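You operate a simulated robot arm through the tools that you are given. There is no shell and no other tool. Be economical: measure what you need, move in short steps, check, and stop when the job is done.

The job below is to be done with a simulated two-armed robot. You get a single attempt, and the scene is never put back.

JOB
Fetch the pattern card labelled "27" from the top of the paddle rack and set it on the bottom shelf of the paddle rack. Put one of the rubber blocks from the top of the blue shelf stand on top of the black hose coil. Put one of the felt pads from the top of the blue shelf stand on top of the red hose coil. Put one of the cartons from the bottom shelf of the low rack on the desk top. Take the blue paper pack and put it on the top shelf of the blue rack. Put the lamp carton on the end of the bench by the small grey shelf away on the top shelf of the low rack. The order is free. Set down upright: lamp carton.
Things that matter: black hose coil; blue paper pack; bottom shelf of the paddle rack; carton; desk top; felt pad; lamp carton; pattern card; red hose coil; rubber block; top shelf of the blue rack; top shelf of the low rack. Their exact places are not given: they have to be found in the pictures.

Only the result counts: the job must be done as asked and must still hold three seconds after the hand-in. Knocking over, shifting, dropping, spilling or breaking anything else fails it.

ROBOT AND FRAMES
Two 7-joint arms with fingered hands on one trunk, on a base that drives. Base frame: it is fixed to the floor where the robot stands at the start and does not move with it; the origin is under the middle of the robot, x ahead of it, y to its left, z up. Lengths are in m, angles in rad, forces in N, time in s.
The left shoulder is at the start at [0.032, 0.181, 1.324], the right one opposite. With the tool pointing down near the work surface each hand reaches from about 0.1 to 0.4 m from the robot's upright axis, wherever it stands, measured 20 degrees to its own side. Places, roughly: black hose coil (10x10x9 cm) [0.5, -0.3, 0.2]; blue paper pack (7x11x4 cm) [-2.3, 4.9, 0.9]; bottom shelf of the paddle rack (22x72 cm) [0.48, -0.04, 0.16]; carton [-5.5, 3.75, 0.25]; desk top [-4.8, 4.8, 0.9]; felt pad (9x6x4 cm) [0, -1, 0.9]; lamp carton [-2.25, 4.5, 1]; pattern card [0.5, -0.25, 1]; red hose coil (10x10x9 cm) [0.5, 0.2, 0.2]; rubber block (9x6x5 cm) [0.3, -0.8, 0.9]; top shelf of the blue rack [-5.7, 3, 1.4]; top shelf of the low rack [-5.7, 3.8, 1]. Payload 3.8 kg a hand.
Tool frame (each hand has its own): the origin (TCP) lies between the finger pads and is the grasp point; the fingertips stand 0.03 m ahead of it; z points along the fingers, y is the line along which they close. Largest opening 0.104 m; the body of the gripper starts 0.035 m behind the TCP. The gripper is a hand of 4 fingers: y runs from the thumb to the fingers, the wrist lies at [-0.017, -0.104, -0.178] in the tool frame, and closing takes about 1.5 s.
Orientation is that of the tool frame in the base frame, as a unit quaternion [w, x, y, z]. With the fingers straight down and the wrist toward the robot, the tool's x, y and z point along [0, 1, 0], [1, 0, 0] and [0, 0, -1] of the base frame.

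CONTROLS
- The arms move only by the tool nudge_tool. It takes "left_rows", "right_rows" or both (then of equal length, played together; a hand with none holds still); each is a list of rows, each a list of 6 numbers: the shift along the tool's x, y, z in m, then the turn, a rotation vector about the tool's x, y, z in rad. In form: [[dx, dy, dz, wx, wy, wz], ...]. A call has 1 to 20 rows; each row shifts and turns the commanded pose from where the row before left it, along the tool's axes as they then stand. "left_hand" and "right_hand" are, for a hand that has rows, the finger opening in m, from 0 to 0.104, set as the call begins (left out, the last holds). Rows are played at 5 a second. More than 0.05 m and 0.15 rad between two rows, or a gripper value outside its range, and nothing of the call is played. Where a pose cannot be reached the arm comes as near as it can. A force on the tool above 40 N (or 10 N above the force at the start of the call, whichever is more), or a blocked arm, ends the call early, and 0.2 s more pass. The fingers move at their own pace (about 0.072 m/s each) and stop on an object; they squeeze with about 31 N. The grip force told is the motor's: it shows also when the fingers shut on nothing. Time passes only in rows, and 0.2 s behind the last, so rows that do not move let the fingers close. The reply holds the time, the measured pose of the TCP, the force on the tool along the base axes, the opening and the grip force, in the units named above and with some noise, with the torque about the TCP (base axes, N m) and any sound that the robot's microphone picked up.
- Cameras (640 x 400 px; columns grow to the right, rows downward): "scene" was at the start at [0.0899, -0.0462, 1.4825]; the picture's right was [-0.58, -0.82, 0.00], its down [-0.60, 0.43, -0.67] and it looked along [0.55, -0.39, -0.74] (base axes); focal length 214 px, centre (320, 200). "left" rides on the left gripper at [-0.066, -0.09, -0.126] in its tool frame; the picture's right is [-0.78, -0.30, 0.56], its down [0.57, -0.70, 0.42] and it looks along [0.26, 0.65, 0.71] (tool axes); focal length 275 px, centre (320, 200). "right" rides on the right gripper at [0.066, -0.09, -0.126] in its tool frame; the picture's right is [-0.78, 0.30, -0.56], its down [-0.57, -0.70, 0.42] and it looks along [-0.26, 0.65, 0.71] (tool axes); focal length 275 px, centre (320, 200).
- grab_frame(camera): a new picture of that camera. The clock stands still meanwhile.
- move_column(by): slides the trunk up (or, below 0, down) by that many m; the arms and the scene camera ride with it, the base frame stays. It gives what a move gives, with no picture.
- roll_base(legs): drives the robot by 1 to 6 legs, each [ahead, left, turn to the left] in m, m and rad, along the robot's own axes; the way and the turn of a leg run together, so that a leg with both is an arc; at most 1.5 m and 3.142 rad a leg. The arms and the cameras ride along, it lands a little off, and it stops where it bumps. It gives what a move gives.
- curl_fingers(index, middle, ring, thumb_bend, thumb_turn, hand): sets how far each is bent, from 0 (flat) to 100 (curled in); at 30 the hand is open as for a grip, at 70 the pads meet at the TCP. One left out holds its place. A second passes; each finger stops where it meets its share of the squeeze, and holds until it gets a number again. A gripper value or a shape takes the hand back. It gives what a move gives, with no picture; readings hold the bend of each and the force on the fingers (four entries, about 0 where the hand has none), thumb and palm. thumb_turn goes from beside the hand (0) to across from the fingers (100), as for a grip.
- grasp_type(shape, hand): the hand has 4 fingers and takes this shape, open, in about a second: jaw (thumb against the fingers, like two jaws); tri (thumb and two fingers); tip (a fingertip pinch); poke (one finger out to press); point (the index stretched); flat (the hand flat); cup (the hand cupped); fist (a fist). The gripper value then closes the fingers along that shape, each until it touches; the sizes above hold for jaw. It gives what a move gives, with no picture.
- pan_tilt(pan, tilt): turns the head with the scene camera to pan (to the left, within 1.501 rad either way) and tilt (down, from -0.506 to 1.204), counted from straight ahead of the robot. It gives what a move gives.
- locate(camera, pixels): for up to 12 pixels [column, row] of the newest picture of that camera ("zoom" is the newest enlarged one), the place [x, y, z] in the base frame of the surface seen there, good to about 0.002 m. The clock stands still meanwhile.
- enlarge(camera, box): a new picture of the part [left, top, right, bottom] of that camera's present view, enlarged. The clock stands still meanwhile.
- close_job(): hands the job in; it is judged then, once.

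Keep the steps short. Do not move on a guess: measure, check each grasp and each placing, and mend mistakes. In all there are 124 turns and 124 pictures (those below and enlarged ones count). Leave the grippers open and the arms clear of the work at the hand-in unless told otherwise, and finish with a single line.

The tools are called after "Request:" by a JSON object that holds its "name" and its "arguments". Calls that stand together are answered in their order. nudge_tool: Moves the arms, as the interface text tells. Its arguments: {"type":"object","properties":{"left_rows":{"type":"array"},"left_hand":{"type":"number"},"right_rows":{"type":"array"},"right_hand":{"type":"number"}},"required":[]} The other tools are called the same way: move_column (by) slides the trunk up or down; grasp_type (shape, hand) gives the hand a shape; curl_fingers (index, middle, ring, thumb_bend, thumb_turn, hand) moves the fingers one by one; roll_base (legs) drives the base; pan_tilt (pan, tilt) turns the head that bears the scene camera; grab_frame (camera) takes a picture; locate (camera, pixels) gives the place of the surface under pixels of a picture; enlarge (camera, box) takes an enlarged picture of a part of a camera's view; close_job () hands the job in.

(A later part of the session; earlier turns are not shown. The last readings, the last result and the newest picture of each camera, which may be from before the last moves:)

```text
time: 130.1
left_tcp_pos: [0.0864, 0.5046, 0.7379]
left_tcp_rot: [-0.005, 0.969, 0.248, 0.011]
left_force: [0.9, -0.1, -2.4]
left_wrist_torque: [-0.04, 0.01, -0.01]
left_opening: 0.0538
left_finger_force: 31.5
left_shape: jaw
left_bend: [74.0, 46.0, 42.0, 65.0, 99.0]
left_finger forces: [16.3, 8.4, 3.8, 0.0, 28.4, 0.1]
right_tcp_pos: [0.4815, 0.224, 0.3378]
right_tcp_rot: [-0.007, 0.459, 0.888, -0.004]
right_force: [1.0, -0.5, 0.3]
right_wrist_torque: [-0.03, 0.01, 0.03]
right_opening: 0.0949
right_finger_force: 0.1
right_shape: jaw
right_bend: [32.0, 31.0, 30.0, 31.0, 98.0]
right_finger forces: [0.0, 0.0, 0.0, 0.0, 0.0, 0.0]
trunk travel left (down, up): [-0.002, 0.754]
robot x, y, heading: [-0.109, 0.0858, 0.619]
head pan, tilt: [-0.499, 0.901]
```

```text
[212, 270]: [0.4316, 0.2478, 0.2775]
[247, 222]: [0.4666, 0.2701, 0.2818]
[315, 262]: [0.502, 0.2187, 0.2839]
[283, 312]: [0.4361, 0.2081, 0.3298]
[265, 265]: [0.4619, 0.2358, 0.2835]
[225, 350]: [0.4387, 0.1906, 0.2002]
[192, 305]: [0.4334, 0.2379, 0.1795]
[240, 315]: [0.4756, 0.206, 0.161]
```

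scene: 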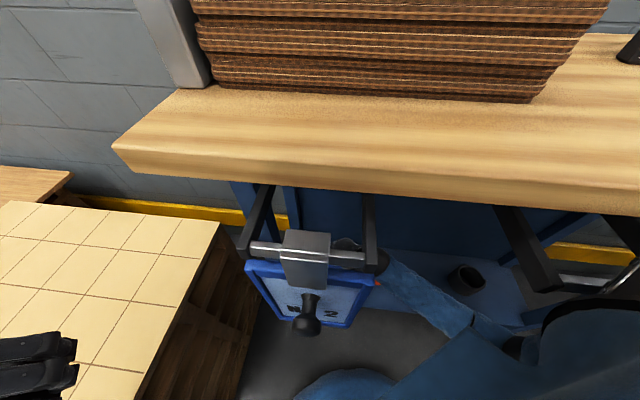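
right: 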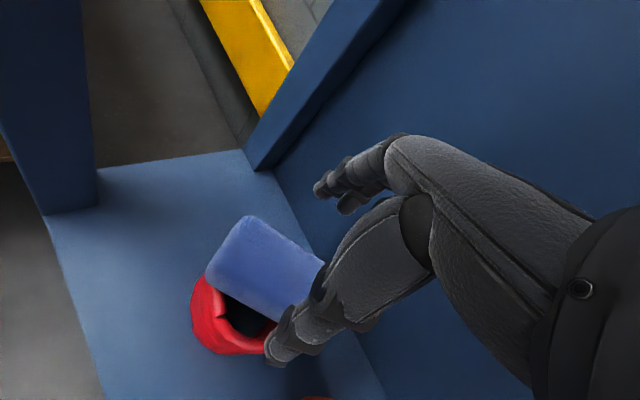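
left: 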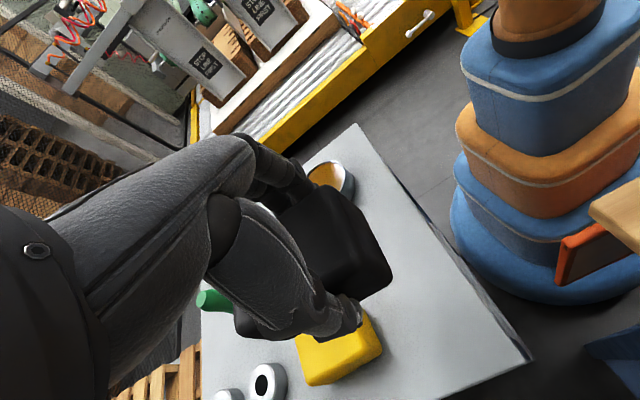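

Pad sits level and centred on the red coil. Retreat along the approach path.

Request:
{"name": "roll_base", "arguments": {"legs": [[-0.21, 0.025, 0], [-0.26, 0.03, 0]]}}

Request:
{"name": "pan_tilt", "arguments": {"pan": -0.6, "tilt": 0.8}}

Request:
{"name": "grab_frame", "arguments": {"camera": "scene"}}

```text
time: 133.3
left_tcp_pos: [-0.329, 0.2745, 0.7367]
left_tcp_rot: [-0.006, 0.968, 0.251, 0.009]
left_force: [0.4, -0.7, -3.1]
left_wrist_torque: [-0.04, 0.03, 0.0]
left_opening: 0.0533
left_finger_force: 31.3
left_shape: jaw
left_bend: [74.0, 46.0, 42.0, 65.0, 99.0]
left_finger forces: [16.2, 8.4, 3.7, 0.0, 28.4, 0.1]
right_tcp_pos: [0.0652, -0.0033, 0.3345]
right_tcp_rot: [-0.009, 0.457, 0.889, -0.004]
right_force: [-0.4, 0.7, -0.7]
right_wrist_torque: [-0.04, -0.02, -0.01]
right_opening: 0.095
right_finger_force: 0.0
right_shape: jaw
right_bend: [32.0, 31.0, 30.0, 31.0, 98.0]
right_finger forces: [0.0, 0.0, 0.1, 0.1, 0.0, 0.1]
trunk travel left (down, up): [-0.002, 0.754]
robot x, y, heading: [-0.5283, -0.1458, 0.629]
head pan, tilt: [-0.499, 0.901]
```

```text
time: 133.9
left_tcp_pos: [-0.3283, 0.275, 0.7366]
left_tcp_rot: [-0.005, 0.968, 0.252, 0.009]
left_force: [-0.1, -0.6, -4.3]
left_wrist_torque: [-0.01, 0.05, -0.03]
left_opening: 0.0537
left_finger_force: 30.4
left_shape: jaw
left_bend: [74.0, 46.0, 42.0, 65.0, 99.0]
left_finger forces: [16.2, 8.4, 3.8, 0.1, 28.4, 0.0]
right_tcp_pos: [0.0659, -0.0031, 0.3345]
right_tcp_rot: [-0.01, 0.457, 0.89, -0.004]
right_force: [0.2, -0.3, -0.1]
right_wrist_torque: [0.03, -0.01, -0.01]
right_opening: 0.095
right_finger_force: 0.1
right_shape: jaw
right_bend: [32.0, 31.0, 30.0, 31.0, 98.0]
right_finger forces: [0.1, 0.1, 0.0, 0.0, 0.0, 0.0]
trunk travel left (down, up): [-0.002, 0.754]
robot x, y, heading: [-0.5283, -0.1459, 0.623]
head pan, tilt: [-0.6, 0.799]
```

```text
63 pictures are left
```

scene: 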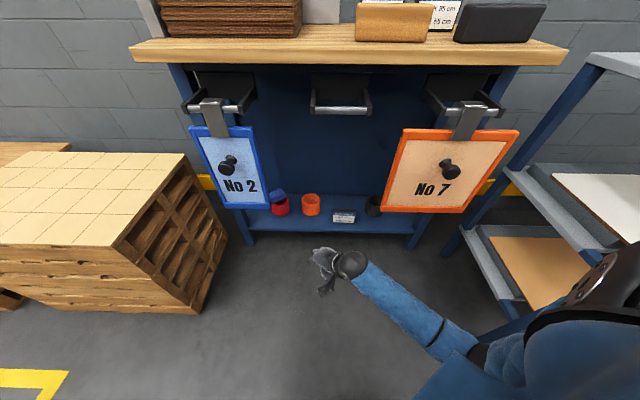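

Good. Now pull the right arm back out of the way and rotate the left hand (with block) to neutral.

Request:
{"name": "nudge_tool", "arguments": {"right_rows": [[-0.01, -0.04, 0, 0, 0, 0], [-0.01, -0.04, 0, 0, 0, 0], [-0.01, -0.04, 0, 0, 0, 0], [-0.01, -0.04, 0, 0, 0, 0], [-0.01, -0.04, 0, 0, 0, 0], [-0.01, -0.04, 0, 0, 0, 0], [-0.01, -0.04, 0, 0, 0, 0], [-0.01, -0.04, 0, 0, 0, 0], [-0.01, -0.04, 0, 0, 0, 0], [0, 0, 0, 0, 0, 0], [0, 0, 0, 0, 0, 0], [0, 0, 0, 0, 0, 0], [0, 0, 0, 0, 0, 0]], "left_rows": [[0, 0, 0, 0, 0, -0.14], [0, 0, 0, 0, 0, -0.14], [0, 0, 0, 0, 0, -0.14], [0, 0, 0, 0, 0, -0.14], [0, 0, 0, 0, 0, -0.14], [0, 0, 0, 0, 0, -0.14], [0, 0, 0, 0, 0, -0.14], [0, 0, 0, 0, 0, -0.14], [0, 0, 0, 0, 0, -0.14], [0, 0, 0, 0, 0, -0.14], [0, 0, 0, 0, 0, -0.14], [0, 0, 0, 0, 0, -0.14], [0, 0, 0, 0, 0, 0]]}}

```text
time: 136.7
left_tcp_pos: [-0.4096, 0.4496, 0.7329]
left_tcp_rot: [0.037, 0.489, 0.872, 0.004]
left_force: [1.7, 0.2, -3.1]
left_wrist_torque: [-0.02, -0.04, -0.02]
left_opening: 0.0532
left_finger_force: 30.9
left_shape: jaw
left_bend: [74.0, 46.0, 42.0, 65.0, 99.0]
left_finger forces: [16.7, 8.4, 3.9, 0.0, 29.0, 0.1]
left hand out of reach, approached as far as the arm can: row 2, 3, 4, 5, 6, 7, 8, 9, 10, 11, 12
right_tcp_pos: [-0.1736, -0.2845, 0.3392]
right_tcp_rot: [-0.01, 0.457, 0.89, -0.003]
right_force: [-0.8, 0.8, 0.6]
right_wrist_torque: [0.01, -0.04, -0.02]
right_opening: 0.0947
right_finger_force: 0.1
right_shape: jaw
right_bend: [32.0, 31.0, 30.0, 31.0, 98.0]
right_finger forces: [0.1, 0.0, 0.1, 0.0, 0.1, 0.1]
trunk travel left (down, up): [-0.002, 0.754]
robot x, y, heading: [-0.5255, -0.1476, 0.629]
head pan, tilt: [-0.6, 0.799]
```

Request:
{"name": "nudge_tool", "arguments": {"right_rows": [[-0.005, -0.04, 0, 0, 0, 0], [-0.005, -0.04, 0, 0, 0, 0], [-0.005, -0.04, 0, 0, 0, 0], [0, 0, 0, 0, 0, 0], [0, 0, 0, 0, 0, 0], [0, 0, 0, 0, 0, 0], [0, 0, 0, 0, 0, 0], [0, 0, 0, 0, 0, 0], [0, 0, 0, 0, 0, 0], [0, 0, 0, 0, 0, 0], [0, 0, 0, 0, 0, 0]], "left_rows": [[-0.0185, 0.006, 0.038, 0, 0, 0], [-0.0185, 0.006, 0.038, 0, 0, 0], [-0.0185, 0.006, 0.038, 0, 0, 0], [-0.0185, 0.006, 0.038, 0, 0, 0], [-0.0185, 0.006, 0.038, 0, 0, 0], [-0.0185, 0.006, 0.038, 0, 0, 0], [-0.0185, 0.006, 0.038, 0, 0, 0], [-0.0185, 0.006, 0.038, 0, 0, 0], [-0.0185, 0.006, 0.038, 0, 0, 0], [-0.0185, 0.006, 0.038, 0, 0, 0], [0, 0, 0, 0, 0, 0]]}}

Request:
{"name": "roll_base", "arguments": {"legs": [[0, 0, -1.25]]}}

Request:
{"name": "pan_tilt", "arguments": {"pan": 0.5, "tilt": 0.9}}

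Request:
{"name": "grab_frame", "arguments": {"camera": "scene"}}

```text
time: 139.1
left_tcp_pos: [-0.2434, 0.3621, 0.3583]
left_tcp_rot: [0.022, 0.476, 0.879, 0.007]
left_force: [-0.4, 0.5, -2.7]
left_wrist_torque: [-0.05, -0.01, -0.01]
left_opening: 0.0528
left_finger_force: 30.8
left_shape: jaw
left_bend: [74.0, 46.0, 42.0, 65.0, 99.0]
left_finger forces: [15.9, 8.2, 3.8, 0.1, 28.1, 0.0]
left hand out of reach, approached as far as the arm can: row 1, 2, 3
right_tcp_pos: [-0.2658, -0.3676, 0.344]
right_tcp_rot: [-0.01, 0.457, 0.889, -0.004]
right_force: [0.6, 0.1, 0.3]
right_wrist_torque: [-0.01, 0.0, -0.02]
right_opening: 0.0948
right_finger_force: 0.1
right_shape: jaw
right_bend: [32.0, 31.0, 30.0, 31.0, 98.0]
right_finger forces: [0.1, 0.1, 0.0, 0.0, 0.0, 0.0]
trunk travel left (down, up): [-0.002, 0.754]
robot x, y, heading: [-0.5292, -0.1405, 0.627]
head pan, tilt: [-0.6, 0.799]
```

```text
time: 142.6
left_tcp_pos: [0.0444, -0.2507, 0.358]
left_tcp_rot: [0.021, 0.899, 0.436, -0.007]
left_force: [-0.6, 0.2, -2.9]
left_wrist_torque: [-0.02, 0.02, 0.01]
left_opening: 0.0532
left_finger_force: 30.9
left_shape: jaw
left_bend: [74.0, 46.0, 42.0, 66.0, 99.0]
left_finger forces: [15.8, 8.1, 3.7, 0.0, 27.8, 0.0]
right_tcp_pos: [-0.653, -0.4635, 0.3439]
right_tcp_rot: [-0.01, 0.89, 0.456, 0.003]
right_force: [1.0, 0.1, -0.7]
right_wrist_torque: [-0.02, 0.01, -0.01]
right_opening: 0.0951
right_finger_force: 0.0
right_shape: jaw
right_bend: [32.0, 31.0, 30.0, 31.0, 98.0]
right_finger forces: [0.1, 0.1, 0.0, 0.1, 0.0, 0.0]
trunk travel left (down, up): [-0.002, 0.754]
robot x, y, heading: [-0.5286, -0.1461, -0.615]
head pan, tilt: [-0.6, 0.799]
```

```text
time: 144.0
left_tcp_pos: [0.0448, -0.2507, 0.3573]
left_tcp_rot: [0.022, 0.899, 0.437, -0.007]
left_force: [-0.4, -0.3, -3.6]
left_wrist_torque: [-0.05, 0.02, -0.01]
left_opening: 0.053
left_finger_force: 31.2
left_shape: jaw
left_bend: [74.0, 46.0, 42.0, 66.0, 99.0]
left_finger forces: [15.8, 8.0, 3.9, 0.0, 27.8, 0.0]
right_tcp_pos: [-0.6526, -0.4639, 0.3435]
right_tcp_rot: [-0.01, 0.889, 0.457, 0.002]
right_force: [-0.3, -0.6, 0.7]
right_wrist_torque: [-0.01, 0.0, 0.01]
right_opening: 0.0948
right_finger_force: 0.1
right_shape: jaw
right_bend: [32.0, 31.0, 30.0, 31.0, 98.0]
right_finger forces: [0.1, 0.1, 0.0, 0.0, 0.0, 0.1]
trunk travel left (down, up): [-0.002, 0.754]
robot x, y, heading: [-0.5287, -0.1445, -0.618]
head pan, tilt: [0.499, 0.901]
```

```text
62 pictures are left
```

scene: 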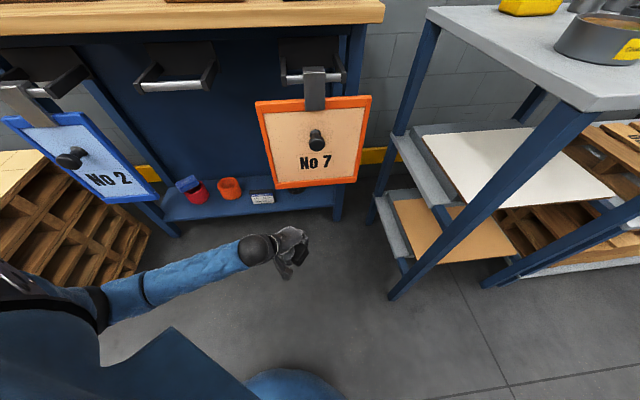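

Level and extend the left hand, then shift base left so the hand enters through the opening.

Request:
{"name": "nudge_tool", "arguments": {"left_rows": [[0, 0.018, 0, 0.028, 0.036, 0], [0, 0.017, 0, 0, 0, 0], [0, 0, 0, 0, 0, 0]]}}

Request:
{"name": "roll_base", "arguments": {"legs": [[-0.035, 0.241, 0]]}}

Request:
{"name": "enlarge", "arguments": {"camera": "scene", "box": [140, 100, 380, 250]}}

Request:
{"name": "grab_frame", "arguments": {"camera": "left"}}

```text
time: 144.8
left_tcp_pos: [0.0736, -0.2734, 0.359]
left_tcp_rot: [0.001, 0.9, 0.436, 0.002]
left_force: [0.1, -0.8, -2.4]
left_wrist_torque: [0.01, 0.05, 0.0]
left_opening: 0.053
left_finger_force: 31.8
left_shape: jaw
left_bend: [74.0, 46.0, 42.0, 66.0, 99.0]
left_finger forces: [15.8, 8.2, 3.8, 0.1, 28.0, 0.0]
right_tcp_pos: [-0.6531, -0.4638, 0.3427]
right_tcp_rot: [-0.01, 0.89, 0.457, 0.002]
right_force: [0.1, -0.1, 0.4]
right_wrist_torque: [0.04, -0.02, -0.01]
right_opening: 0.0948
right_finger_force: 0.1
right_shape: jaw
right_bend: [32.0, 31.0, 30.0, 31.0, 98.0]
right_finger forces: [0.0, 0.0, 0.1, 0.0, 0.0, 0.0]
trunk travel left (down, up): [-0.002, 0.754]
robot x, y, heading: [-0.5295, -0.1461, -0.613]
head pan, tilt: [0.499, 0.901]
```

```text
time: 146.6
left_tcp_pos: [0.1854, -0.054, 0.3594]
left_tcp_rot: [0.0, 0.899, 0.439, 0.002]
left_force: [-0.4, -0.5, -3.1]
left_wrist_torque: [-0.02, 0.0, -0.02]
left_opening: 0.0531
left_finger_force: 30.9
left_shape: jaw
left_bend: [74.0, 46.0, 42.0, 66.0, 99.0]
left_finger forces: [15.8, 8.2, 3.8, 0.0, 27.8, 0.0]
right_tcp_pos: [-0.5426, -0.248, 0.3441]
right_tcp_rot: [-0.011, 0.889, 0.458, 0.002]
right_force: [-0.2, 0.6, 0.6]
right_wrist_torque: [0.02, -0.02, -0.01]
right_opening: 0.0951
right_finger_force: 0.0
right_shape: jaw
right_bend: [32.0, 31.0, 30.0, 31.0, 98.0]
right_finger forces: [0.0, 0.1, 0.0, 0.0, 0.0, 0.0]
trunk travel left (down, up): [-0.002, 0.754]
robot x, y, heading: [-0.4166, 0.0713, -0.615]
head pan, tilt: [0.499, 0.901]
```

```text
2.67 times, centred on (260, 175) of scene
```

zoom: 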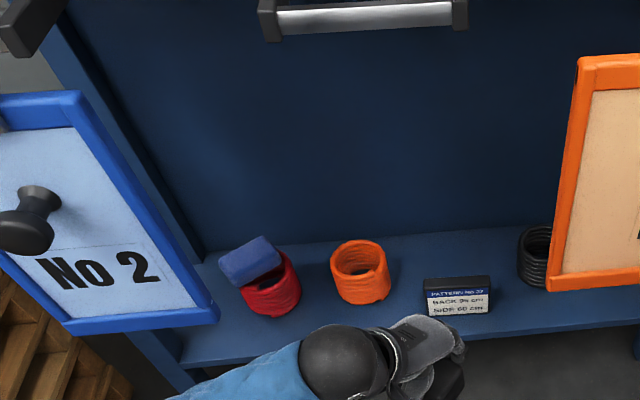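

```text
60 pictures are left
```

left: 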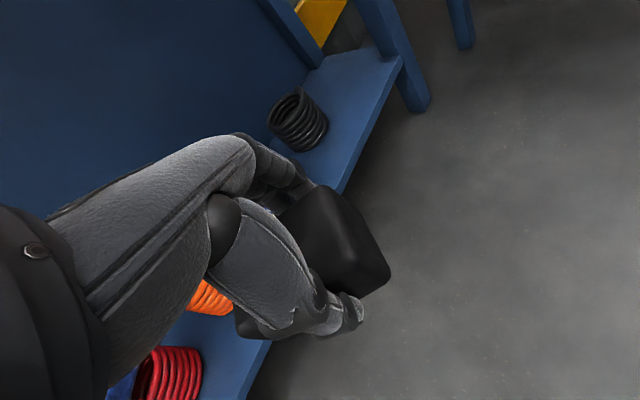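

Request:
{"name": "locate", "arguments": {"camera": "zoom", "pixels": [[223, 260], [262, 240], [278, 262], [240, 282], [250, 262], [295, 275], [270, 290], [300, 290], [285, 275]]}}

Request:
{"name": "locate", "arguments": {"camera": "left", "pixels": [[270, 115], [300, 90], [325, 120], [285, 130], [300, 110], [295, 148], [322, 140]]}}

```text
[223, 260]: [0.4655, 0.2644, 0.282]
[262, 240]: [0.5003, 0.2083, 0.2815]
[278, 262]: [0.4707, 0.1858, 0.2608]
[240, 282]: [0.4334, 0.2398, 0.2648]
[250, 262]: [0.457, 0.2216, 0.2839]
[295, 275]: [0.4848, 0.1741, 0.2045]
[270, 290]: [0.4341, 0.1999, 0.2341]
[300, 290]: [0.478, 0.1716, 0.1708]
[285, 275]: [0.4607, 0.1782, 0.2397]
```

```text
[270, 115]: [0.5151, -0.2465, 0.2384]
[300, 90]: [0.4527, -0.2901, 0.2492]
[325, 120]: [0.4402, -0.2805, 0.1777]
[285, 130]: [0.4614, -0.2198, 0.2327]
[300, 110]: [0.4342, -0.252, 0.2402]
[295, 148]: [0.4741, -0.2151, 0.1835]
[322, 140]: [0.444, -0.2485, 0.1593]
```

Pad on red coil is stable. Black coil centre ≈(0.481,−0.262). Drive in 0.28 along the hand direction.

Request:
{"name": "roll_base", "arguments": {"legs": [[0.28, -0.01, 0]]}}

Request:
{"name": "grab_frame", "arguments": {"camera": "left"}}

Request:
{"name": "grab_frame", "arguments": {"camera": "scene"}}

```text
time: 148.5
left_tcp_pos: [0.4134, -0.2219, 0.3588]
left_tcp_rot: [0.0, 0.898, 0.44, 0.003]
left_force: [1.2, -0.6, -2.8]
left_wrist_torque: [-0.06, -0.01, 0.01]
left_opening: 0.0526
left_finger_force: 31.1
left_shape: jaw
left_bend: [74.0, 46.0, 42.0, 66.0, 99.0]
left_finger forces: [15.9, 8.3, 3.8, 0.1, 28.0, 0.0]
right_tcp_pos: [-0.3114, -0.4186, 0.3432]
right_tcp_rot: [-0.01, 0.888, 0.46, 0.002]
right_force: [-0.7, -0.1, 0.2]
right_wrist_torque: [-0.02, -0.01, 0.01]
right_opening: 0.0947
right_finger_force: 0.2
right_shape: jaw
right_bend: [32.0, 31.0, 30.0, 31.0, 98.0]
right_finger forces: [0.0, 0.0, 0.0, 0.0, 0.1, 0.1]
trunk travel left (down, up): [-0.002, 0.754]
robot x, y, heading: [-0.184, -0.0993, -0.611]
head pan, tilt: [0.499, 0.901]
```

```text
59 pictures are left
```

left: 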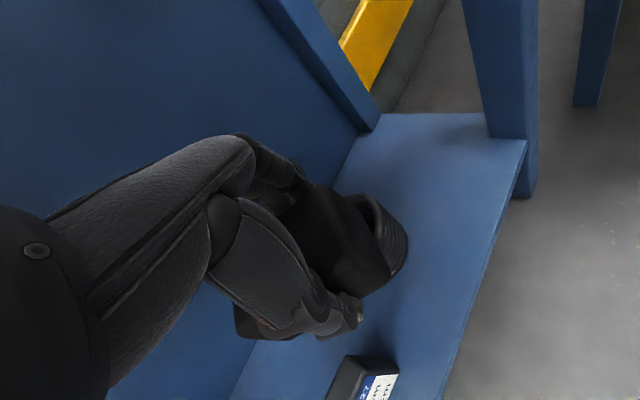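

```text
58 pictures are left
```

scene: 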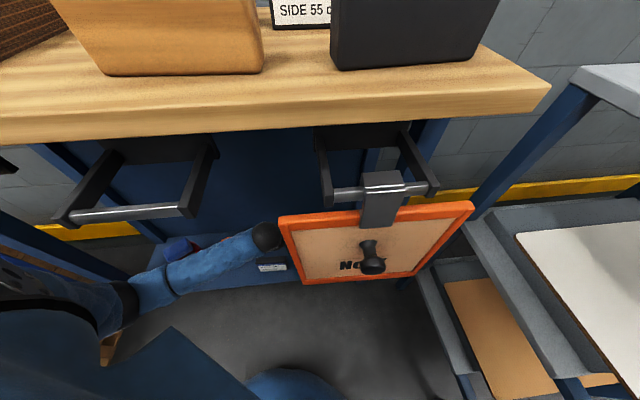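

Request:
{"name": "roll_base", "arguments": {"legs": [[0.078, -0.005, 0]]}}

Request:
{"name": "grab_frame", "arguments": {"camera": "left"}}

```text
time: 149.6
left_tcp_pos: [0.4698, -0.269, 0.3619]
left_tcp_rot: [0.004, 0.897, 0.441, 0.004]
left_force: [0.5, -0.5, -2.6]
left_wrist_torque: [-0.01, 0.01, -0.01]
left_opening: 0.053
left_finger_force: 30.9
left_shape: jaw
left_bend: [74.0, 46.0, 42.0, 66.0, 99.0]
left_finger forces: [16.1, 8.4, 3.9, 0.0, 28.5, 0.1]
right_tcp_pos: [-0.2555, -0.4668, 0.3431]
right_tcp_rot: [-0.007, 0.888, 0.46, 0.006]
right_force: [-0.9, 0.0, 1.3]
right_wrist_torque: [0.02, 0.02, -0.02]
right_opening: 0.0947
right_finger_force: 0.0
right_shape: jaw
right_bend: [32.0, 31.0, 30.0, 31.0, 98.0]
right_finger forces: [0.0, 0.0, 0.0, 0.0, 0.1, 0.0]
trunk travel left (down, up): [-0.002, 0.754]
robot x, y, heading: [-0.1302, -0.1499, -0.616]
head pan, tilt: [0.499, 0.901]
```

```text
57 pictures are left
```

left: 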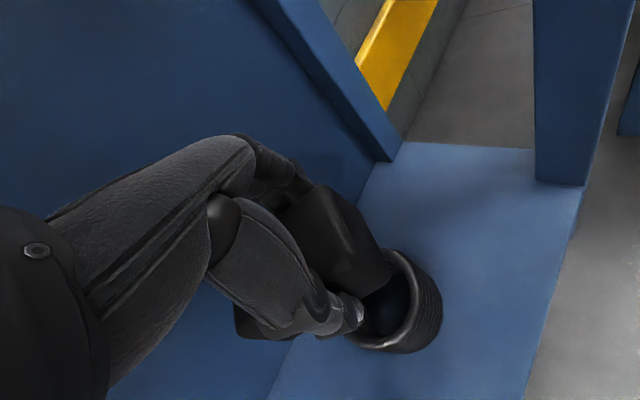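

Request:
{"name": "locate", "arguments": {"camera": "left", "pixels": [[430, 275], [440, 310], [420, 345], [385, 350], [405, 265], [385, 305], [318, 188], [385, 280], [360, 220], [345, 300], [240, 320], [440, 330]]}}

```text
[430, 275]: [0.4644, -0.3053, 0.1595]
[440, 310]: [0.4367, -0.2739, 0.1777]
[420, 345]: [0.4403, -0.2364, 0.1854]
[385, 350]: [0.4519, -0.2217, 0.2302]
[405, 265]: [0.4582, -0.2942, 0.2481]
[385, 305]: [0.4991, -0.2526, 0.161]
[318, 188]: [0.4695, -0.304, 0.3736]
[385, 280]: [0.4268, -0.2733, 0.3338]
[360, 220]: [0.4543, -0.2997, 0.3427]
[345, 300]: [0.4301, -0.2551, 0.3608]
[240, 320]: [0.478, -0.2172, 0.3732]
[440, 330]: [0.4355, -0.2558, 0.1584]
```

Block centre ≈(0.477,−0.26), coil centre ≈(0.482,−0.259). Small correction and lower 6.6 cm.

Request:
{"name": "nudge_tool", "arguments": {"left_rows": [[0.003, 0.004, 0.02, 0, 0, 0], [0, 0, 0.02, 0, 0, 0], [0, 0, 0.02, 0, 0, 0], [0, 0, 0.008, 0, 0, 0], [0, 0, 0, 0, 0, 0]]}}

Request:
{"name": "grab_frame", "arguments": {"camera": "left"}}

```text
time: 150.8
left_tcp_pos: [0.4751, -0.271, 0.2882]
left_tcp_rot: [0.0, 0.898, 0.44, 0.001]
left_force: [-1.0, 0.6, -2.8]
left_wrist_torque: [-0.02, -0.02, 0.04]
left_opening: 0.0527
left_finger_force: 31.6
left_shape: jaw
left_bend: [74.0, 46.0, 42.0, 66.0, 99.0]
left_finger forces: [16.1, 8.2, 4.0, 0.0, 28.4, 0.1]
right_tcp_pos: [-0.2531, -0.4668, 0.3431]
right_tcp_rot: [-0.01, 0.888, 0.46, 0.002]
right_force: [0.3, 0.4, -0.8]
right_wrist_torque: [-0.03, -0.01, -0.01]
right_opening: 0.0948
right_finger_force: 0.0
right_shape: jaw
right_bend: [32.0, 31.0, 30.0, 31.0, 98.0]
right_finger forces: [0.0, 0.0, 0.0, 0.0, 0.0, 0.1]
trunk travel left (down, up): [-0.002, 0.754]
robot x, y, heading: [-0.1302, -0.1486, -0.61]
head pan, tilt: [0.499, 0.901]
```

```text
56 pictures are left
```

left: 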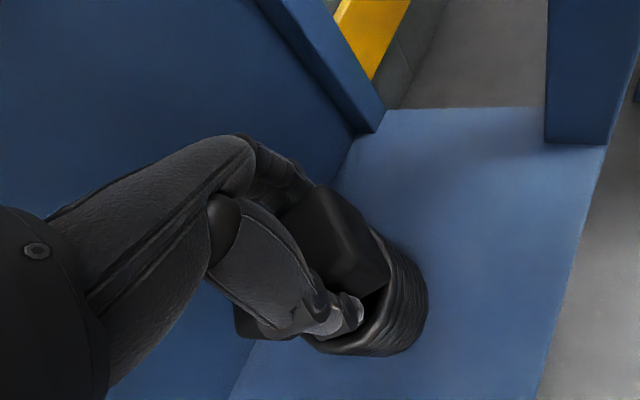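

Request:
{"name": "nudge_tool", "arguments": {"left_rows": [[0.001, 0.001, 0.002, 0, 0, 0], [0, 0, 0.002, 0, 0, 0], [0, 0, 0, 0, 0, 0]]}}

Request:
{"name": "nudge_tool", "arguments": {"left_rows": [[0, 0, 0.0005, 0, 0, 0], [0, 0, 0, 0, 0, 0], [0, 0, 0, 0, 0, 0], [0, 0, 0, 0, 0, 0], [0, 0, 0, 0, 0, 0], [0, 0, 0, 0, 0, 0]], "left_hand": 0.095}}

Request:
{"name": "nudge_tool", "arguments": {"left_rows": [[0, 0, -0.03, 0, 0, 0], [0, 0, -0.03, 0, 0, 0], [0, 0, -0.02, 0, 0, 0], [0, 0, 0, 0, 0, 0]]}}

Request:
{"name": "grab_frame", "arguments": {"camera": "left"}}

```text
time: 151.6
left_tcp_pos: [0.4778, -0.2706, 0.2872]
left_tcp_rot: [0.002, 0.897, 0.441, 0.002]
left_force: [-0.8, -1.0, 3.7]
left_wrist_torque: [0.12, 0.12, 0.03]
left_opening: 0.0529
left_finger_force: 31.0
left_shape: jaw
left_bend: [74.0, 46.0, 42.0, 66.0, 98.0]
left_finger forces: [16.8, 8.4, 4.6, 0.0, 29.2, 0.0]
right_tcp_pos: [-0.2541, -0.4672, 0.3422]
right_tcp_rot: [-0.01, 0.888, 0.46, 0.002]
right_force: [0.0, -0.1, 0.0]
right_wrist_torque: [0.0, -0.01, -0.03]
right_opening: 0.0948
right_finger_force: 0.0
right_shape: jaw
right_bend: [32.0, 31.0, 30.0, 31.0, 98.0]
right_finger forces: [0.0, 0.1, 0.1, 0.1, 0.0, 0.1]
trunk travel left (down, up): [-0.002, 0.754]
robot x, y, heading: [-0.1353, -0.1479, -0.611]
head pan, tilt: [0.499, 0.901]
```

```text
time: 153.0
left_tcp_pos: [0.4773, -0.2707, 0.2857]
left_tcp_rot: [0.001, 0.897, 0.441, 0.001]
left_force: [-0.3, -1.1, -0.1]
left_wrist_torque: [-0.04, -0.01, -0.01]
left_opening: 0.0948
left_finger_force: 0.1
left_shape: jaw
left_bend: [32.0, 32.0, 30.0, 31.0, 98.0]
left_finger forces: [0.0, 0.0, 0.0, 0.0, 0.0, 0.0]
right_tcp_pos: [-0.2537, -0.4679, 0.3429]
right_tcp_rot: [-0.011, 0.888, 0.461, 0.002]
right_force: [0.2, -0.1, -0.3]
right_wrist_torque: [0.02, -0.01, 0.0]
right_opening: 0.095
right_finger_force: 0.0
right_shape: jaw
right_bend: [32.0, 31.0, 30.0, 31.0, 98.0]
right_finger forces: [0.0, 0.0, 0.0, 0.1, 0.0, 0.0]
trunk travel left (down, up): [-0.002, 0.754]
robot x, y, heading: [-0.1297, -0.1484, -0.609]
head pan, tilt: [0.499, 0.901]
```

```text
time: 154.0
left_tcp_pos: [0.478, -0.2665, 0.3663]
left_tcp_rot: [0.0, 0.898, 0.441, 0.001]
left_force: [-0.4, 0.6, 0.2]
left_wrist_torque: [0.01, -0.01, 0.01]
left_opening: 0.0948
left_finger_force: 0.0
left_shape: jaw
left_bend: [32.0, 32.0, 30.0, 31.0, 98.0]
left_finger forces: [0.0, 0.0, 0.1, 0.0, 0.0, 0.0]
right_tcp_pos: [-0.2531, -0.4682, 0.3436]
right_tcp_rot: [-0.011, 0.888, 0.46, 0.003]
right_force: [-0.4, -0.5, 0.3]
right_wrist_torque: [0.0, 0.02, -0.02]
right_opening: 0.0947
right_finger_force: 0.1
right_shape: jaw
right_bend: [32.0, 31.0, 30.0, 31.0, 98.0]
right_finger forces: [0.0, 0.1, 0.0, 0.1, 0.0, 0.0]
trunk travel left (down, up): [-0.002, 0.754]
robot x, y, heading: [-0.133, -0.1494, -0.61]
head pan, tilt: [0.499, 0.901]
```

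```text
55 pictures are left
```

left: 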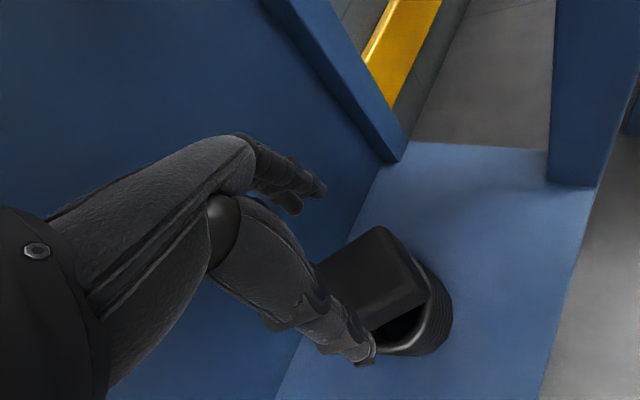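

Block rests on the black coil. Retreat and verify from afar.

Request:
{"name": "roll_base", "arguments": {"legs": [[-0.4, 0.01, 0], [-0.3, 0, 0]]}}

Request:
{"name": "pan_tilt", "arguments": {"pan": 0.6, "tilt": 0.5}}

Request:
{"name": "grab_frame", "arguments": {"camera": "scene"}}

Request:
{"name": "enlarge", "arguments": {"camera": "scene", "box": [180, 100, 440, 262]}}

```text
time: 158.1
left_tcp_pos: [-0.0868, 0.1397, 0.3652]
left_tcp_rot: [0.001, 0.899, 0.439, 0.001]
left_force: [-0.1, 0.2, 0.0]
left_wrist_torque: [0.02, 0.03, 0.01]
left_opening: 0.0949
left_finger_force: 0.1
left_shape: jaw
left_bend: [32.0, 32.0, 30.0, 31.0, 98.0]
left_finger forces: [0.0, 0.1, 0.1, 0.1, 0.0, 0.0]
right_tcp_pos: [-0.822, -0.0564, 0.3442]
right_tcp_rot: [-0.01, 0.889, 0.458, 0.002]
right_force: [0.9, -1.0, -0.2]
right_wrist_torque: [0.01, 0.02, 0.04]
right_opening: 0.0947
right_finger_force: 0.1
right_shape: jaw
right_bend: [32.0, 31.0, 30.0, 31.0, 98.0]
right_finger forces: [0.0, 0.0, 0.1, 0.0, 0.0, 0.0]
trunk travel left (down, up): [-0.002, 0.754]
robot x, y, heading: [-0.6958, 0.2665, -0.606]
head pan, tilt: [0.499, 0.901]
```

```text
time: 159.0
left_tcp_pos: [-0.0882, 0.1397, 0.3651]
left_tcp_rot: [0.001, 0.899, 0.438, 0.002]
left_force: [-0.5, 0.7, 0.7]
left_wrist_torque: [0.02, 0.02, -0.02]
left_opening: 0.0945
left_finger_force: 0.1
left_shape: jaw
left_bend: [32.0, 32.0, 30.0, 31.0, 98.0]
left_finger forces: [0.0, 0.1, 0.0, 0.1, 0.0, 0.1]
right_tcp_pos: [-0.8219, -0.0566, 0.3434]
right_tcp_rot: [-0.01, 0.889, 0.457, 0.002]
right_force: [0.8, -0.3, -0.1]
right_wrist_torque: [0.0, 0.05, 0.0]
right_opening: 0.0947
right_finger_force: 0.1
right_shape: jaw
right_bend: [32.0, 31.0, 30.0, 31.0, 98.0]
right_finger forces: [0.1, 0.0, 0.0, 0.1, 0.1, 0.0]
trunk travel left (down, up): [-0.002, 0.754]
robot x, y, heading: [-0.6967, 0.2646, -0.616]
head pan, tilt: [0.6, 0.499]
```

```text
54 pictures are left
```

scene: 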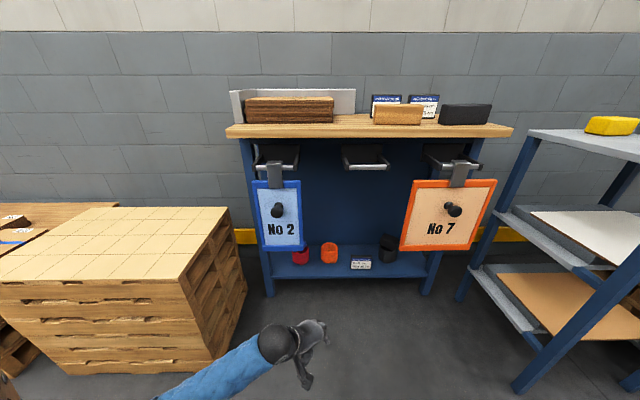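

```text
2.46 times, centred on (310, 181) of scene
```

zoom: 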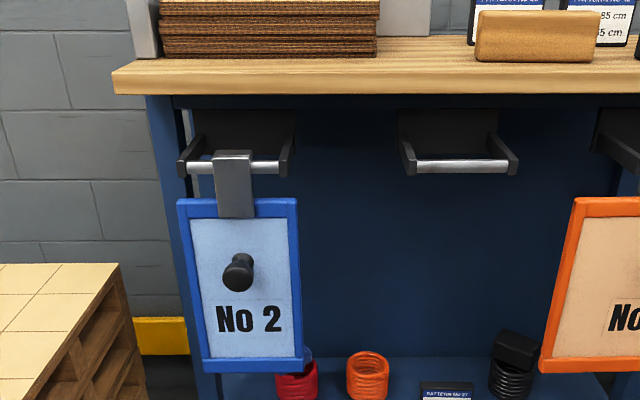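

Request:
{"name": "locate", "arguments": {"camera": "zoom", "pixels": [[502, 334], [515, 338], [530, 341], [500, 350], [520, 365], [510, 345], [305, 352]]}}

Request:
{"name": "move_column", "arguments": {"by": 0.4}}

Request:
{"name": "roll_base", "arguments": {"legs": [[-0.3, 0.0, 0], [0, 0, 2.2]]}}

Request:
{"name": "pan_tilt", "arguments": {"pan": 0.3, "tilt": 0.35}}

Request:
{"name": "grab_frame", "arguments": {"camera": "scene"}}

```text
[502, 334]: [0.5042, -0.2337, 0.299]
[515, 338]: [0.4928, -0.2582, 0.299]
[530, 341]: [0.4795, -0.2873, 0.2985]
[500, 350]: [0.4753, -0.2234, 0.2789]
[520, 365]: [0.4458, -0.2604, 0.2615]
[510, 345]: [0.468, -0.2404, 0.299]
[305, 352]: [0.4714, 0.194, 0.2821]
```

```text
time: 162.8
left_tcp_pos: [-0.0887, 0.1354, 0.7645]
left_tcp_rot: [-0.001, 0.899, 0.438, 0.003]
left_force: [0.0, 1.0, -0.3]
left_wrist_torque: [-0.01, 0.03, 0.01]
left_opening: 0.0945
left_finger_force: 0.0
left_shape: jaw
left_bend: [32.0, 32.0, 30.0, 31.0, 98.0]
left_finger forces: [0.1, 0.1, 0.0, 0.0, 0.0, 0.0]
right_tcp_pos: [-0.7949, -0.0792, 0.7493]
right_tcp_rot: [0.092, 0.883, 0.456, 0.058]
right_force: [1.1, 0.9, 0.8]
right_wrist_torque: [0.01, 0.0, 0.03]
right_opening: 0.0949
right_finger_force: 0.0
right_shape: jaw
right_bend: [32.0, 31.0, 30.0, 31.0, 98.0]
right_finger forces: [0.1, 0.1, 0.1, 0.0, 0.0, 0.0]
trunk travel left (down, up): [-0.402, 0.354]
robot x, y, heading: [-0.6938, 0.2607, -0.614]
head pan, tilt: [0.6, 0.499]
```

```text
time: 163.6
left_tcp_pos: [-0.0957, 0.1441, 0.7646]
left_tcp_rot: [-0.002, 0.898, 0.44, 0.002]
left_force: [0.7, 0.1, -0.4]
left_wrist_torque: [-0.01, 0.03, 0.03]
left_opening: 0.0945
left_finger_force: 0.0
left_shape: jaw
left_bend: [32.0, 32.0, 30.0, 31.0, 98.0]
left_finger forces: [0.0, 0.0, 0.0, 0.0, 0.0, 0.1]
right_tcp_pos: [-0.8003, -0.0764, 0.7501]
right_tcp_rot: [0.092, 0.88, 0.462, 0.056]
right_force: [-0.1, -1.1, 0.3]
right_wrist_torque: [-0.01, 0.0, 0.02]
right_opening: 0.0952
right_finger_force: 0.2
right_shape: jaw
right_bend: [32.0, 31.0, 30.0, 31.0, 98.0]
right_finger forces: [0.1, 0.1, 0.1, 0.1, 0.1, 0.1]
trunk travel left (down, up): [-0.402, 0.354]
robot x, y, heading: [-0.7057, 0.2664, -0.609]
head pan, tilt: [0.6, 0.499]
stopped in leg 1: the robot was blocked; the commanded pose is now the measured one
```

```text
time: 164.4
left_tcp_pos: [-0.0948, 0.1416, 0.7638]
left_tcp_rot: [-0.002, 0.898, 0.44, 0.003]
left_force: [-1.0, -0.5, 0.5]
left_wrist_torque: [0.01, 0.02, -0.02]
left_opening: 0.0949
left_finger_force: 0.1
left_shape: jaw
left_bend: [32.0, 32.0, 30.0, 31.0, 98.0]
left_finger forces: [0.1, 0.0, 0.0, 0.0, 0.1, 0.0]
right_tcp_pos: [-0.8005, -0.076, 0.7491]
right_tcp_rot: [0.092, 0.88, 0.462, 0.057]
right_force: [0.5, 0.4, 0.2]
right_wrist_torque: [-0.01, 0.01, 0.03]
right_opening: 0.0947
right_finger_force: 0.1
right_shape: jaw
right_bend: [32.0, 31.0, 30.0, 31.0, 98.0]
right_finger forces: [0.0, 0.0, 0.0, 0.0, 0.1, 0.1]
trunk travel left (down, up): [-0.402, 0.354]
robot x, y, heading: [-0.7038, 0.2667, -0.612]
head pan, tilt: [0.3, 0.351]
```

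```text
52 pictures are left
```

scene: 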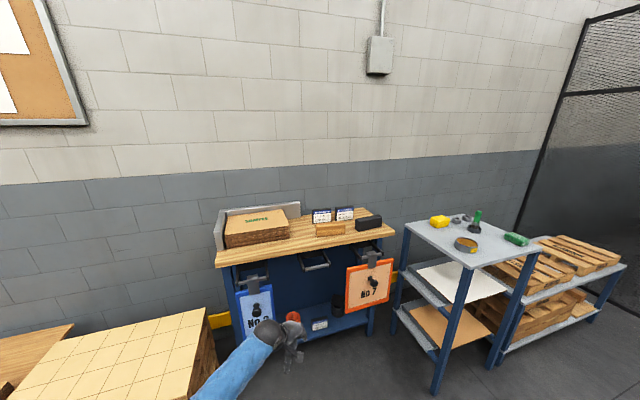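

Block level on the coil. Something (conveyor) is behind me, so move forward a little and turn in place toward +y, then look.

Request:
{"name": "roll_base", "arguments": {"legs": [[0.1, 0.0, 0], [0, 0, 2.18]]}}

Request:
{"name": "pan_tilt", "arguments": {"pan": 0.4, "tilt": 0.3}}

Request:
{"name": "grab_frame", "arguments": {"camera": "scene"}}

Request:
{"name": "pan_tilt", "arguments": {"pan": 1.3, "tilt": 0.5}}

Request:
{"name": "grab_frame", "arguments": {"camera": "scene"}}

```text
time: 170.7
left_tcp_pos: [-0.8439, 0.7913, 0.7643]
left_tcp_rot: [0.0, 0.051, 0.999, 0.002]
left_force: [0.2, 0.2, -0.4]
left_wrist_torque: [-0.02, 0.03, 0.0]
left_opening: 0.0944
left_finger_force: 0.2
left_shape: jaw
left_bend: [32.0, 32.0, 30.0, 31.0, 98.0]
left_finger forces: [0.0, 0.0, 0.0, 0.0, 0.0, 0.0]
right_tcp_pos: [-0.2852, 0.3095, 0.75]
right_tcp_rot: [-0.005, 0.024, 0.994, 0.111]
right_force: [-0.1, 1.0, -0.1]
right_wrist_torque: [0.0, 0.01, -0.01]
right_opening: 0.0947
right_finger_force: 0.0
right_shape: jaw
right_bend: [32.0, 31.0, 30.0, 31.0, 98.0]
right_finger forces: [0.1, 0.0, 0.1, 0.1, 0.0, 0.0]
trunk travel left (down, up): [-0.402, 0.354]
robot x, y, heading: [-0.624, 0.2066, 1.514]
head pan, tilt: [0.3, 0.351]
```

```text
time: 171.3
left_tcp_pos: [-0.8432, 0.791, 0.7651]
left_tcp_rot: [0.0, 0.05, 0.999, 0.001]
left_force: [0.3, 0.3, 0.2]
left_wrist_torque: [-0.01, 0.04, 0.03]
left_opening: 0.0945
left_finger_force: 0.1
left_shape: jaw
left_bend: [32.0, 32.0, 30.0, 31.0, 98.0]
left_finger forces: [0.0, 0.1, 0.0, 0.0, 0.1, 0.0]
right_tcp_pos: [-0.2844, 0.3086, 0.7512]
right_tcp_rot: [-0.003, 0.023, 0.994, 0.11]
right_force: [-0.6, 0.1, 0.8]
right_wrist_torque: [-0.01, 0.04, -0.01]
right_opening: 0.0949
right_finger_force: 0.1
right_shape: jaw
right_bend: [32.0, 31.0, 30.0, 31.0, 98.0]
right_finger forces: [0.1, 0.0, 0.1, 0.1, 0.0, 0.1]
trunk travel left (down, up): [-0.402, 0.354]
robot x, y, heading: [-0.624, 0.2154, 1.517]
head pan, tilt: [0.4, 0.3]
```

```text
51 pictures are left
```

scene: 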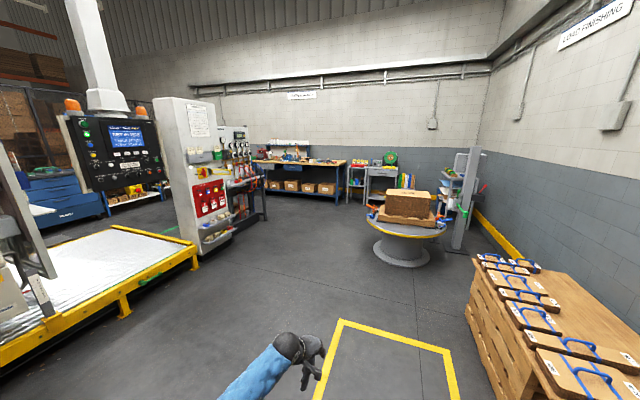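

```text
time: 172.5
left_tcp_pos: [-0.8425, 0.7916, 0.7653]
left_tcp_rot: [-0.001, 0.05, 0.999, 0.001]
left_force: [-0.4, -0.5, 0.5]
left_wrist_torque: [-0.01, -0.01, -0.01]
left_opening: 0.0947
left_finger_force: 0.1
left_shape: jaw
left_bend: [32.0, 32.0, 30.0, 31.0, 98.0]
left_finger forces: [0.0, 0.1, 0.0, 0.0, 0.1, 0.1]
right_tcp_pos: [-0.284, 0.3095, 0.7514]
right_tcp_rot: [-0.004, 0.023, 0.994, 0.109]
right_force: [0.0, 0.4, 0.0]
right_wrist_torque: [-0.01, 0.04, 0.0]
right_opening: 0.0949
right_finger_force: 0.0
right_shape: jaw
right_bend: [32.0, 31.0, 30.0, 31.0, 98.0]
right_finger forces: [0.0, 0.1, 0.0, 0.0, 0.0, 0.0]
trunk travel left (down, up): [-0.402, 0.354]
robot x, y, heading: [-0.6268, 0.207, 1.521]
head pan, tilt: [1.3, 0.499]
```

```text
50 pictures are left
```

scene: 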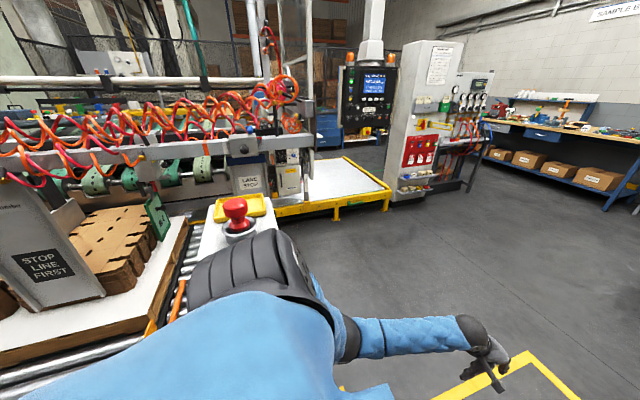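

Request:
{"name": "pan_tilt", "arguments": {"pan": 0.3, "tilt": 0.3}}

Request:
{"name": "enlarge", "arguments": {"camera": "scene", "box": [120, 80, 440, 280]}}

Request:
{"name": "locate", "arguments": {"camera": "zoom", "pixels": [[130, 400], [60, 350], [200, 335], [275, 260], [320, 225], [420, 235], [445, 190], [500, 180], [560, 310], [300, 180], [380, 160], [210, 190]]}}

```text
time: 173.8
left_tcp_pos: [-0.8427, 0.7908, 0.7649]
left_tcp_rot: [-0.001, 0.052, 0.999, 0.001]
left_force: [0.7, -0.1, -0.1]
left_wrist_torque: [-0.02, 0.03, -0.01]
left_opening: 0.0946
left_finger_force: 0.0
left_shape: jaw
left_bend: [32.0, 32.0, 30.0, 31.0, 98.0]
left_finger forces: [0.0, 0.0, 0.0, 0.0, 0.0, 0.0]
right_tcp_pos: [-0.285, 0.3083, 0.7516]
right_tcp_rot: [-0.004, 0.023, 0.994, 0.109]
right_force: [0.5, -0.4, -0.8]
right_wrist_torque: [-0.05, 0.01, 0.03]
right_opening: 0.0948
right_finger_force: 0.1
right_shape: jaw
right_bend: [32.0, 31.0, 30.0, 31.0, 98.0]
right_finger forces: [0.0, 0.0, 0.1, 0.0, 0.0, 0.0]
trunk travel left (down, up): [-0.402, 0.354]
robot x, y, heading: [-0.6217, 0.2117, 1.517]
head pan, tilt: [0.3, 0.3]
```

```text
2.00 times, centred on (280, 180) of scene
```

zoom: 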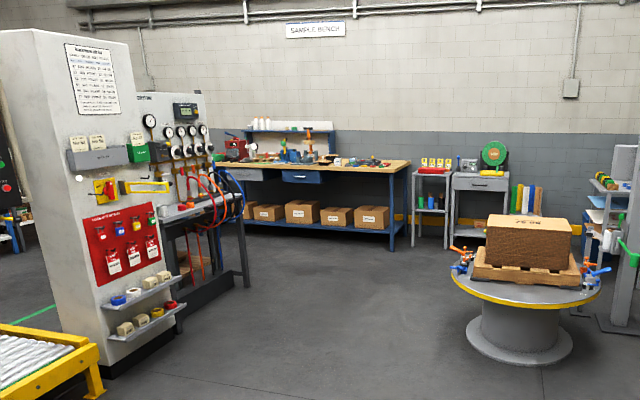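

```text
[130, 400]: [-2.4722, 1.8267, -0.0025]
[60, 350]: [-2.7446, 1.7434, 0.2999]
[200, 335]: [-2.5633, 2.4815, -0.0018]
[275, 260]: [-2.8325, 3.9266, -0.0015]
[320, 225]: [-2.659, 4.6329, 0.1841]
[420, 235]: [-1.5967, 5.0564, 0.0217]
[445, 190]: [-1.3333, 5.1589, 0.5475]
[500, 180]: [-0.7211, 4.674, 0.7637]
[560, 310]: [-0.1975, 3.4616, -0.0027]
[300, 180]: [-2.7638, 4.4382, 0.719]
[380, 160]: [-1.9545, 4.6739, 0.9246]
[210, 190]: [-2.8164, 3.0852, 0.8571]
```

Route is clear: drive toward the bench in three legs.

Request:
{"name": "roll_base", "arguments": {"legs": [[1.4, 0.4, 0], [1.2, 0.5, 0], [0.6, 0.75, 0.05]]}}

Request:
{"name": "pan_tilt", "arguments": {"pan": 0.0, "tilt": 0.4}}

Request:
{"name": "grab_frame", "arguments": {"camera": "scene"}}

Request:
{"name": "enlarge", "arguments": {"camera": "scene", "box": [200, 100, 440, 250]}}

```text
time: 191.8
left_tcp_pos: [-2.2263, 4.1346, 0.7654]
left_tcp_rot: [-0.001, 0.05, 0.999, 0.002]
left_force: [0.0, 0.2, -0.3]
left_wrist_torque: [0.0, -0.01, 0.01]
left_opening: 0.0945
left_finger_force: 0.1
left_shape: jaw
left_bend: [32.0, 32.0, 30.0, 31.0, 98.0]
left_finger forces: [0.1, 0.1, 0.0, 0.0, 0.0, 0.0]
right_tcp_pos: [-1.6658, 3.6527, 0.7513]
right_tcp_rot: [-0.002, 0.023, 0.994, 0.109]
right_force: [0.3, -0.6, -0.4]
right_wrist_torque: [0.0, 0.03, -0.01]
right_opening: 0.0948
right_finger_force: 0.1
right_shape: jaw
right_bend: [32.0, 31.0, 30.0, 31.0, 98.0]
right_finger forces: [0.1, 0.0, 0.0, 0.1, 0.0, 0.0]
trunk travel left (down, up): [-0.402, 0.354]
robot x, y, heading: [-2.0032, 3.5556, 1.52]
head pan, tilt: [0.3, 0.3]
```

```text
time: 192.7
left_tcp_pos: [-2.2245, 4.1351, 0.7644]
left_tcp_rot: [-0.001, 0.049, 0.999, 0.002]
left_force: [0.3, -0.8, 0.0]
left_wrist_torque: [0.01, 0.02, -0.01]
left_opening: 0.0949
left_finger_force: 0.0
left_shape: jaw
left_bend: [32.0, 32.0, 30.0, 31.0, 98.0]
left_finger forces: [0.0, 0.0, 0.0, 0.1, 0.0, 0.0]
right_tcp_pos: [-1.6651, 3.6534, 0.7504]
right_tcp_rot: [-0.003, 0.023, 0.994, 0.11]
right_force: [0.1, 0.6, -0.2]
right_wrist_torque: [0.04, -0.01, 0.02]
right_opening: 0.0948
right_finger_force: 0.1
right_shape: jaw
right_bend: [32.0, 31.0, 30.0, 31.0, 98.0]
right_finger forces: [0.1, 0.1, 0.0, 0.0, 0.0, 0.0]
trunk travel left (down, up): [-0.402, 0.354]
robot x, y, heading: [-2.0079, 3.554, 1.523]
head pan, tilt: [0.0, 0.4]
```

```text
48 pictures are left
```

scene: 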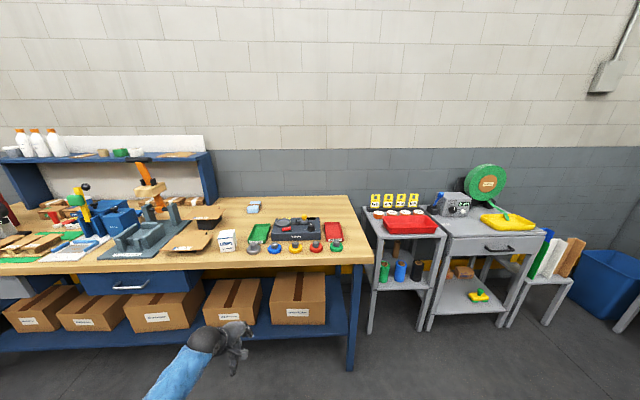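

```text
2.67 times, centred on (320, 175) of scene
```

zoom: 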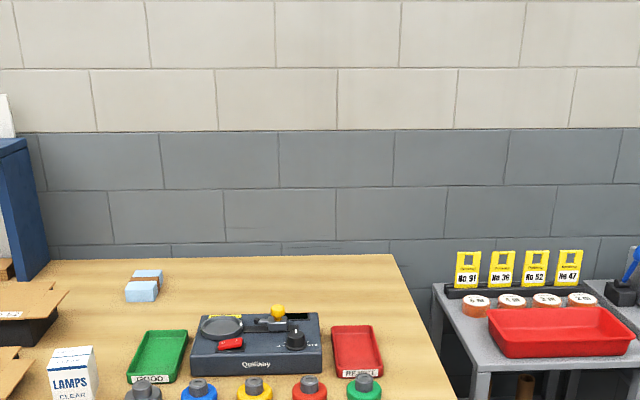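

Lamp carton ("LAMPS") and blue paper pack are visible; measure them.

Request:
{"name": "locate", "arguments": {"camera": "zoom", "pixels": [[52, 352], [92, 348], [72, 350], [75, 385], [95, 370], [130, 290], [148, 272], [143, 285], [160, 280], [145, 297], [110, 330], [30, 320]]}}

Request:
{"name": "locate", "arguments": {"camera": "scene", "pixels": [[227, 232], [220, 245], [234, 245], [227, 255], [205, 225], [195, 240], [250, 248], [262, 232], [275, 248], [253, 208], [340, 262], [230, 268]]}}

```text
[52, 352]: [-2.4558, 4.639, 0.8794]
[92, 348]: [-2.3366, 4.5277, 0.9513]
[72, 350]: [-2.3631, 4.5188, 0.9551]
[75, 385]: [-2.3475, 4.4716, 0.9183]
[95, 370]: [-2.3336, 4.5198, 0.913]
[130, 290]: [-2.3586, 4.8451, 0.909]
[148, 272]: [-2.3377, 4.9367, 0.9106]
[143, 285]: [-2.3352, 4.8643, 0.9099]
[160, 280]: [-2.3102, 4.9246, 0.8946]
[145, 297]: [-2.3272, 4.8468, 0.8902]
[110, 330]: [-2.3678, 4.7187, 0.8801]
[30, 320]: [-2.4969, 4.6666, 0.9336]
```

```text
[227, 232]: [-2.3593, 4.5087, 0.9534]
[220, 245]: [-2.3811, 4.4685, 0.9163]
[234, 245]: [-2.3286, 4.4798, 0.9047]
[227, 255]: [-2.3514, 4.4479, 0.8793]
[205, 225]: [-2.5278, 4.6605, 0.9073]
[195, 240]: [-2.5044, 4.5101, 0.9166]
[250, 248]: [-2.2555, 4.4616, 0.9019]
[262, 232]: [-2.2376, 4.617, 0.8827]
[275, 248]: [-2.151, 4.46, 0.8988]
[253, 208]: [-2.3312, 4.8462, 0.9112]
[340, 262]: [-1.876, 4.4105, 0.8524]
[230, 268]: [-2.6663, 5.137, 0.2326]
```

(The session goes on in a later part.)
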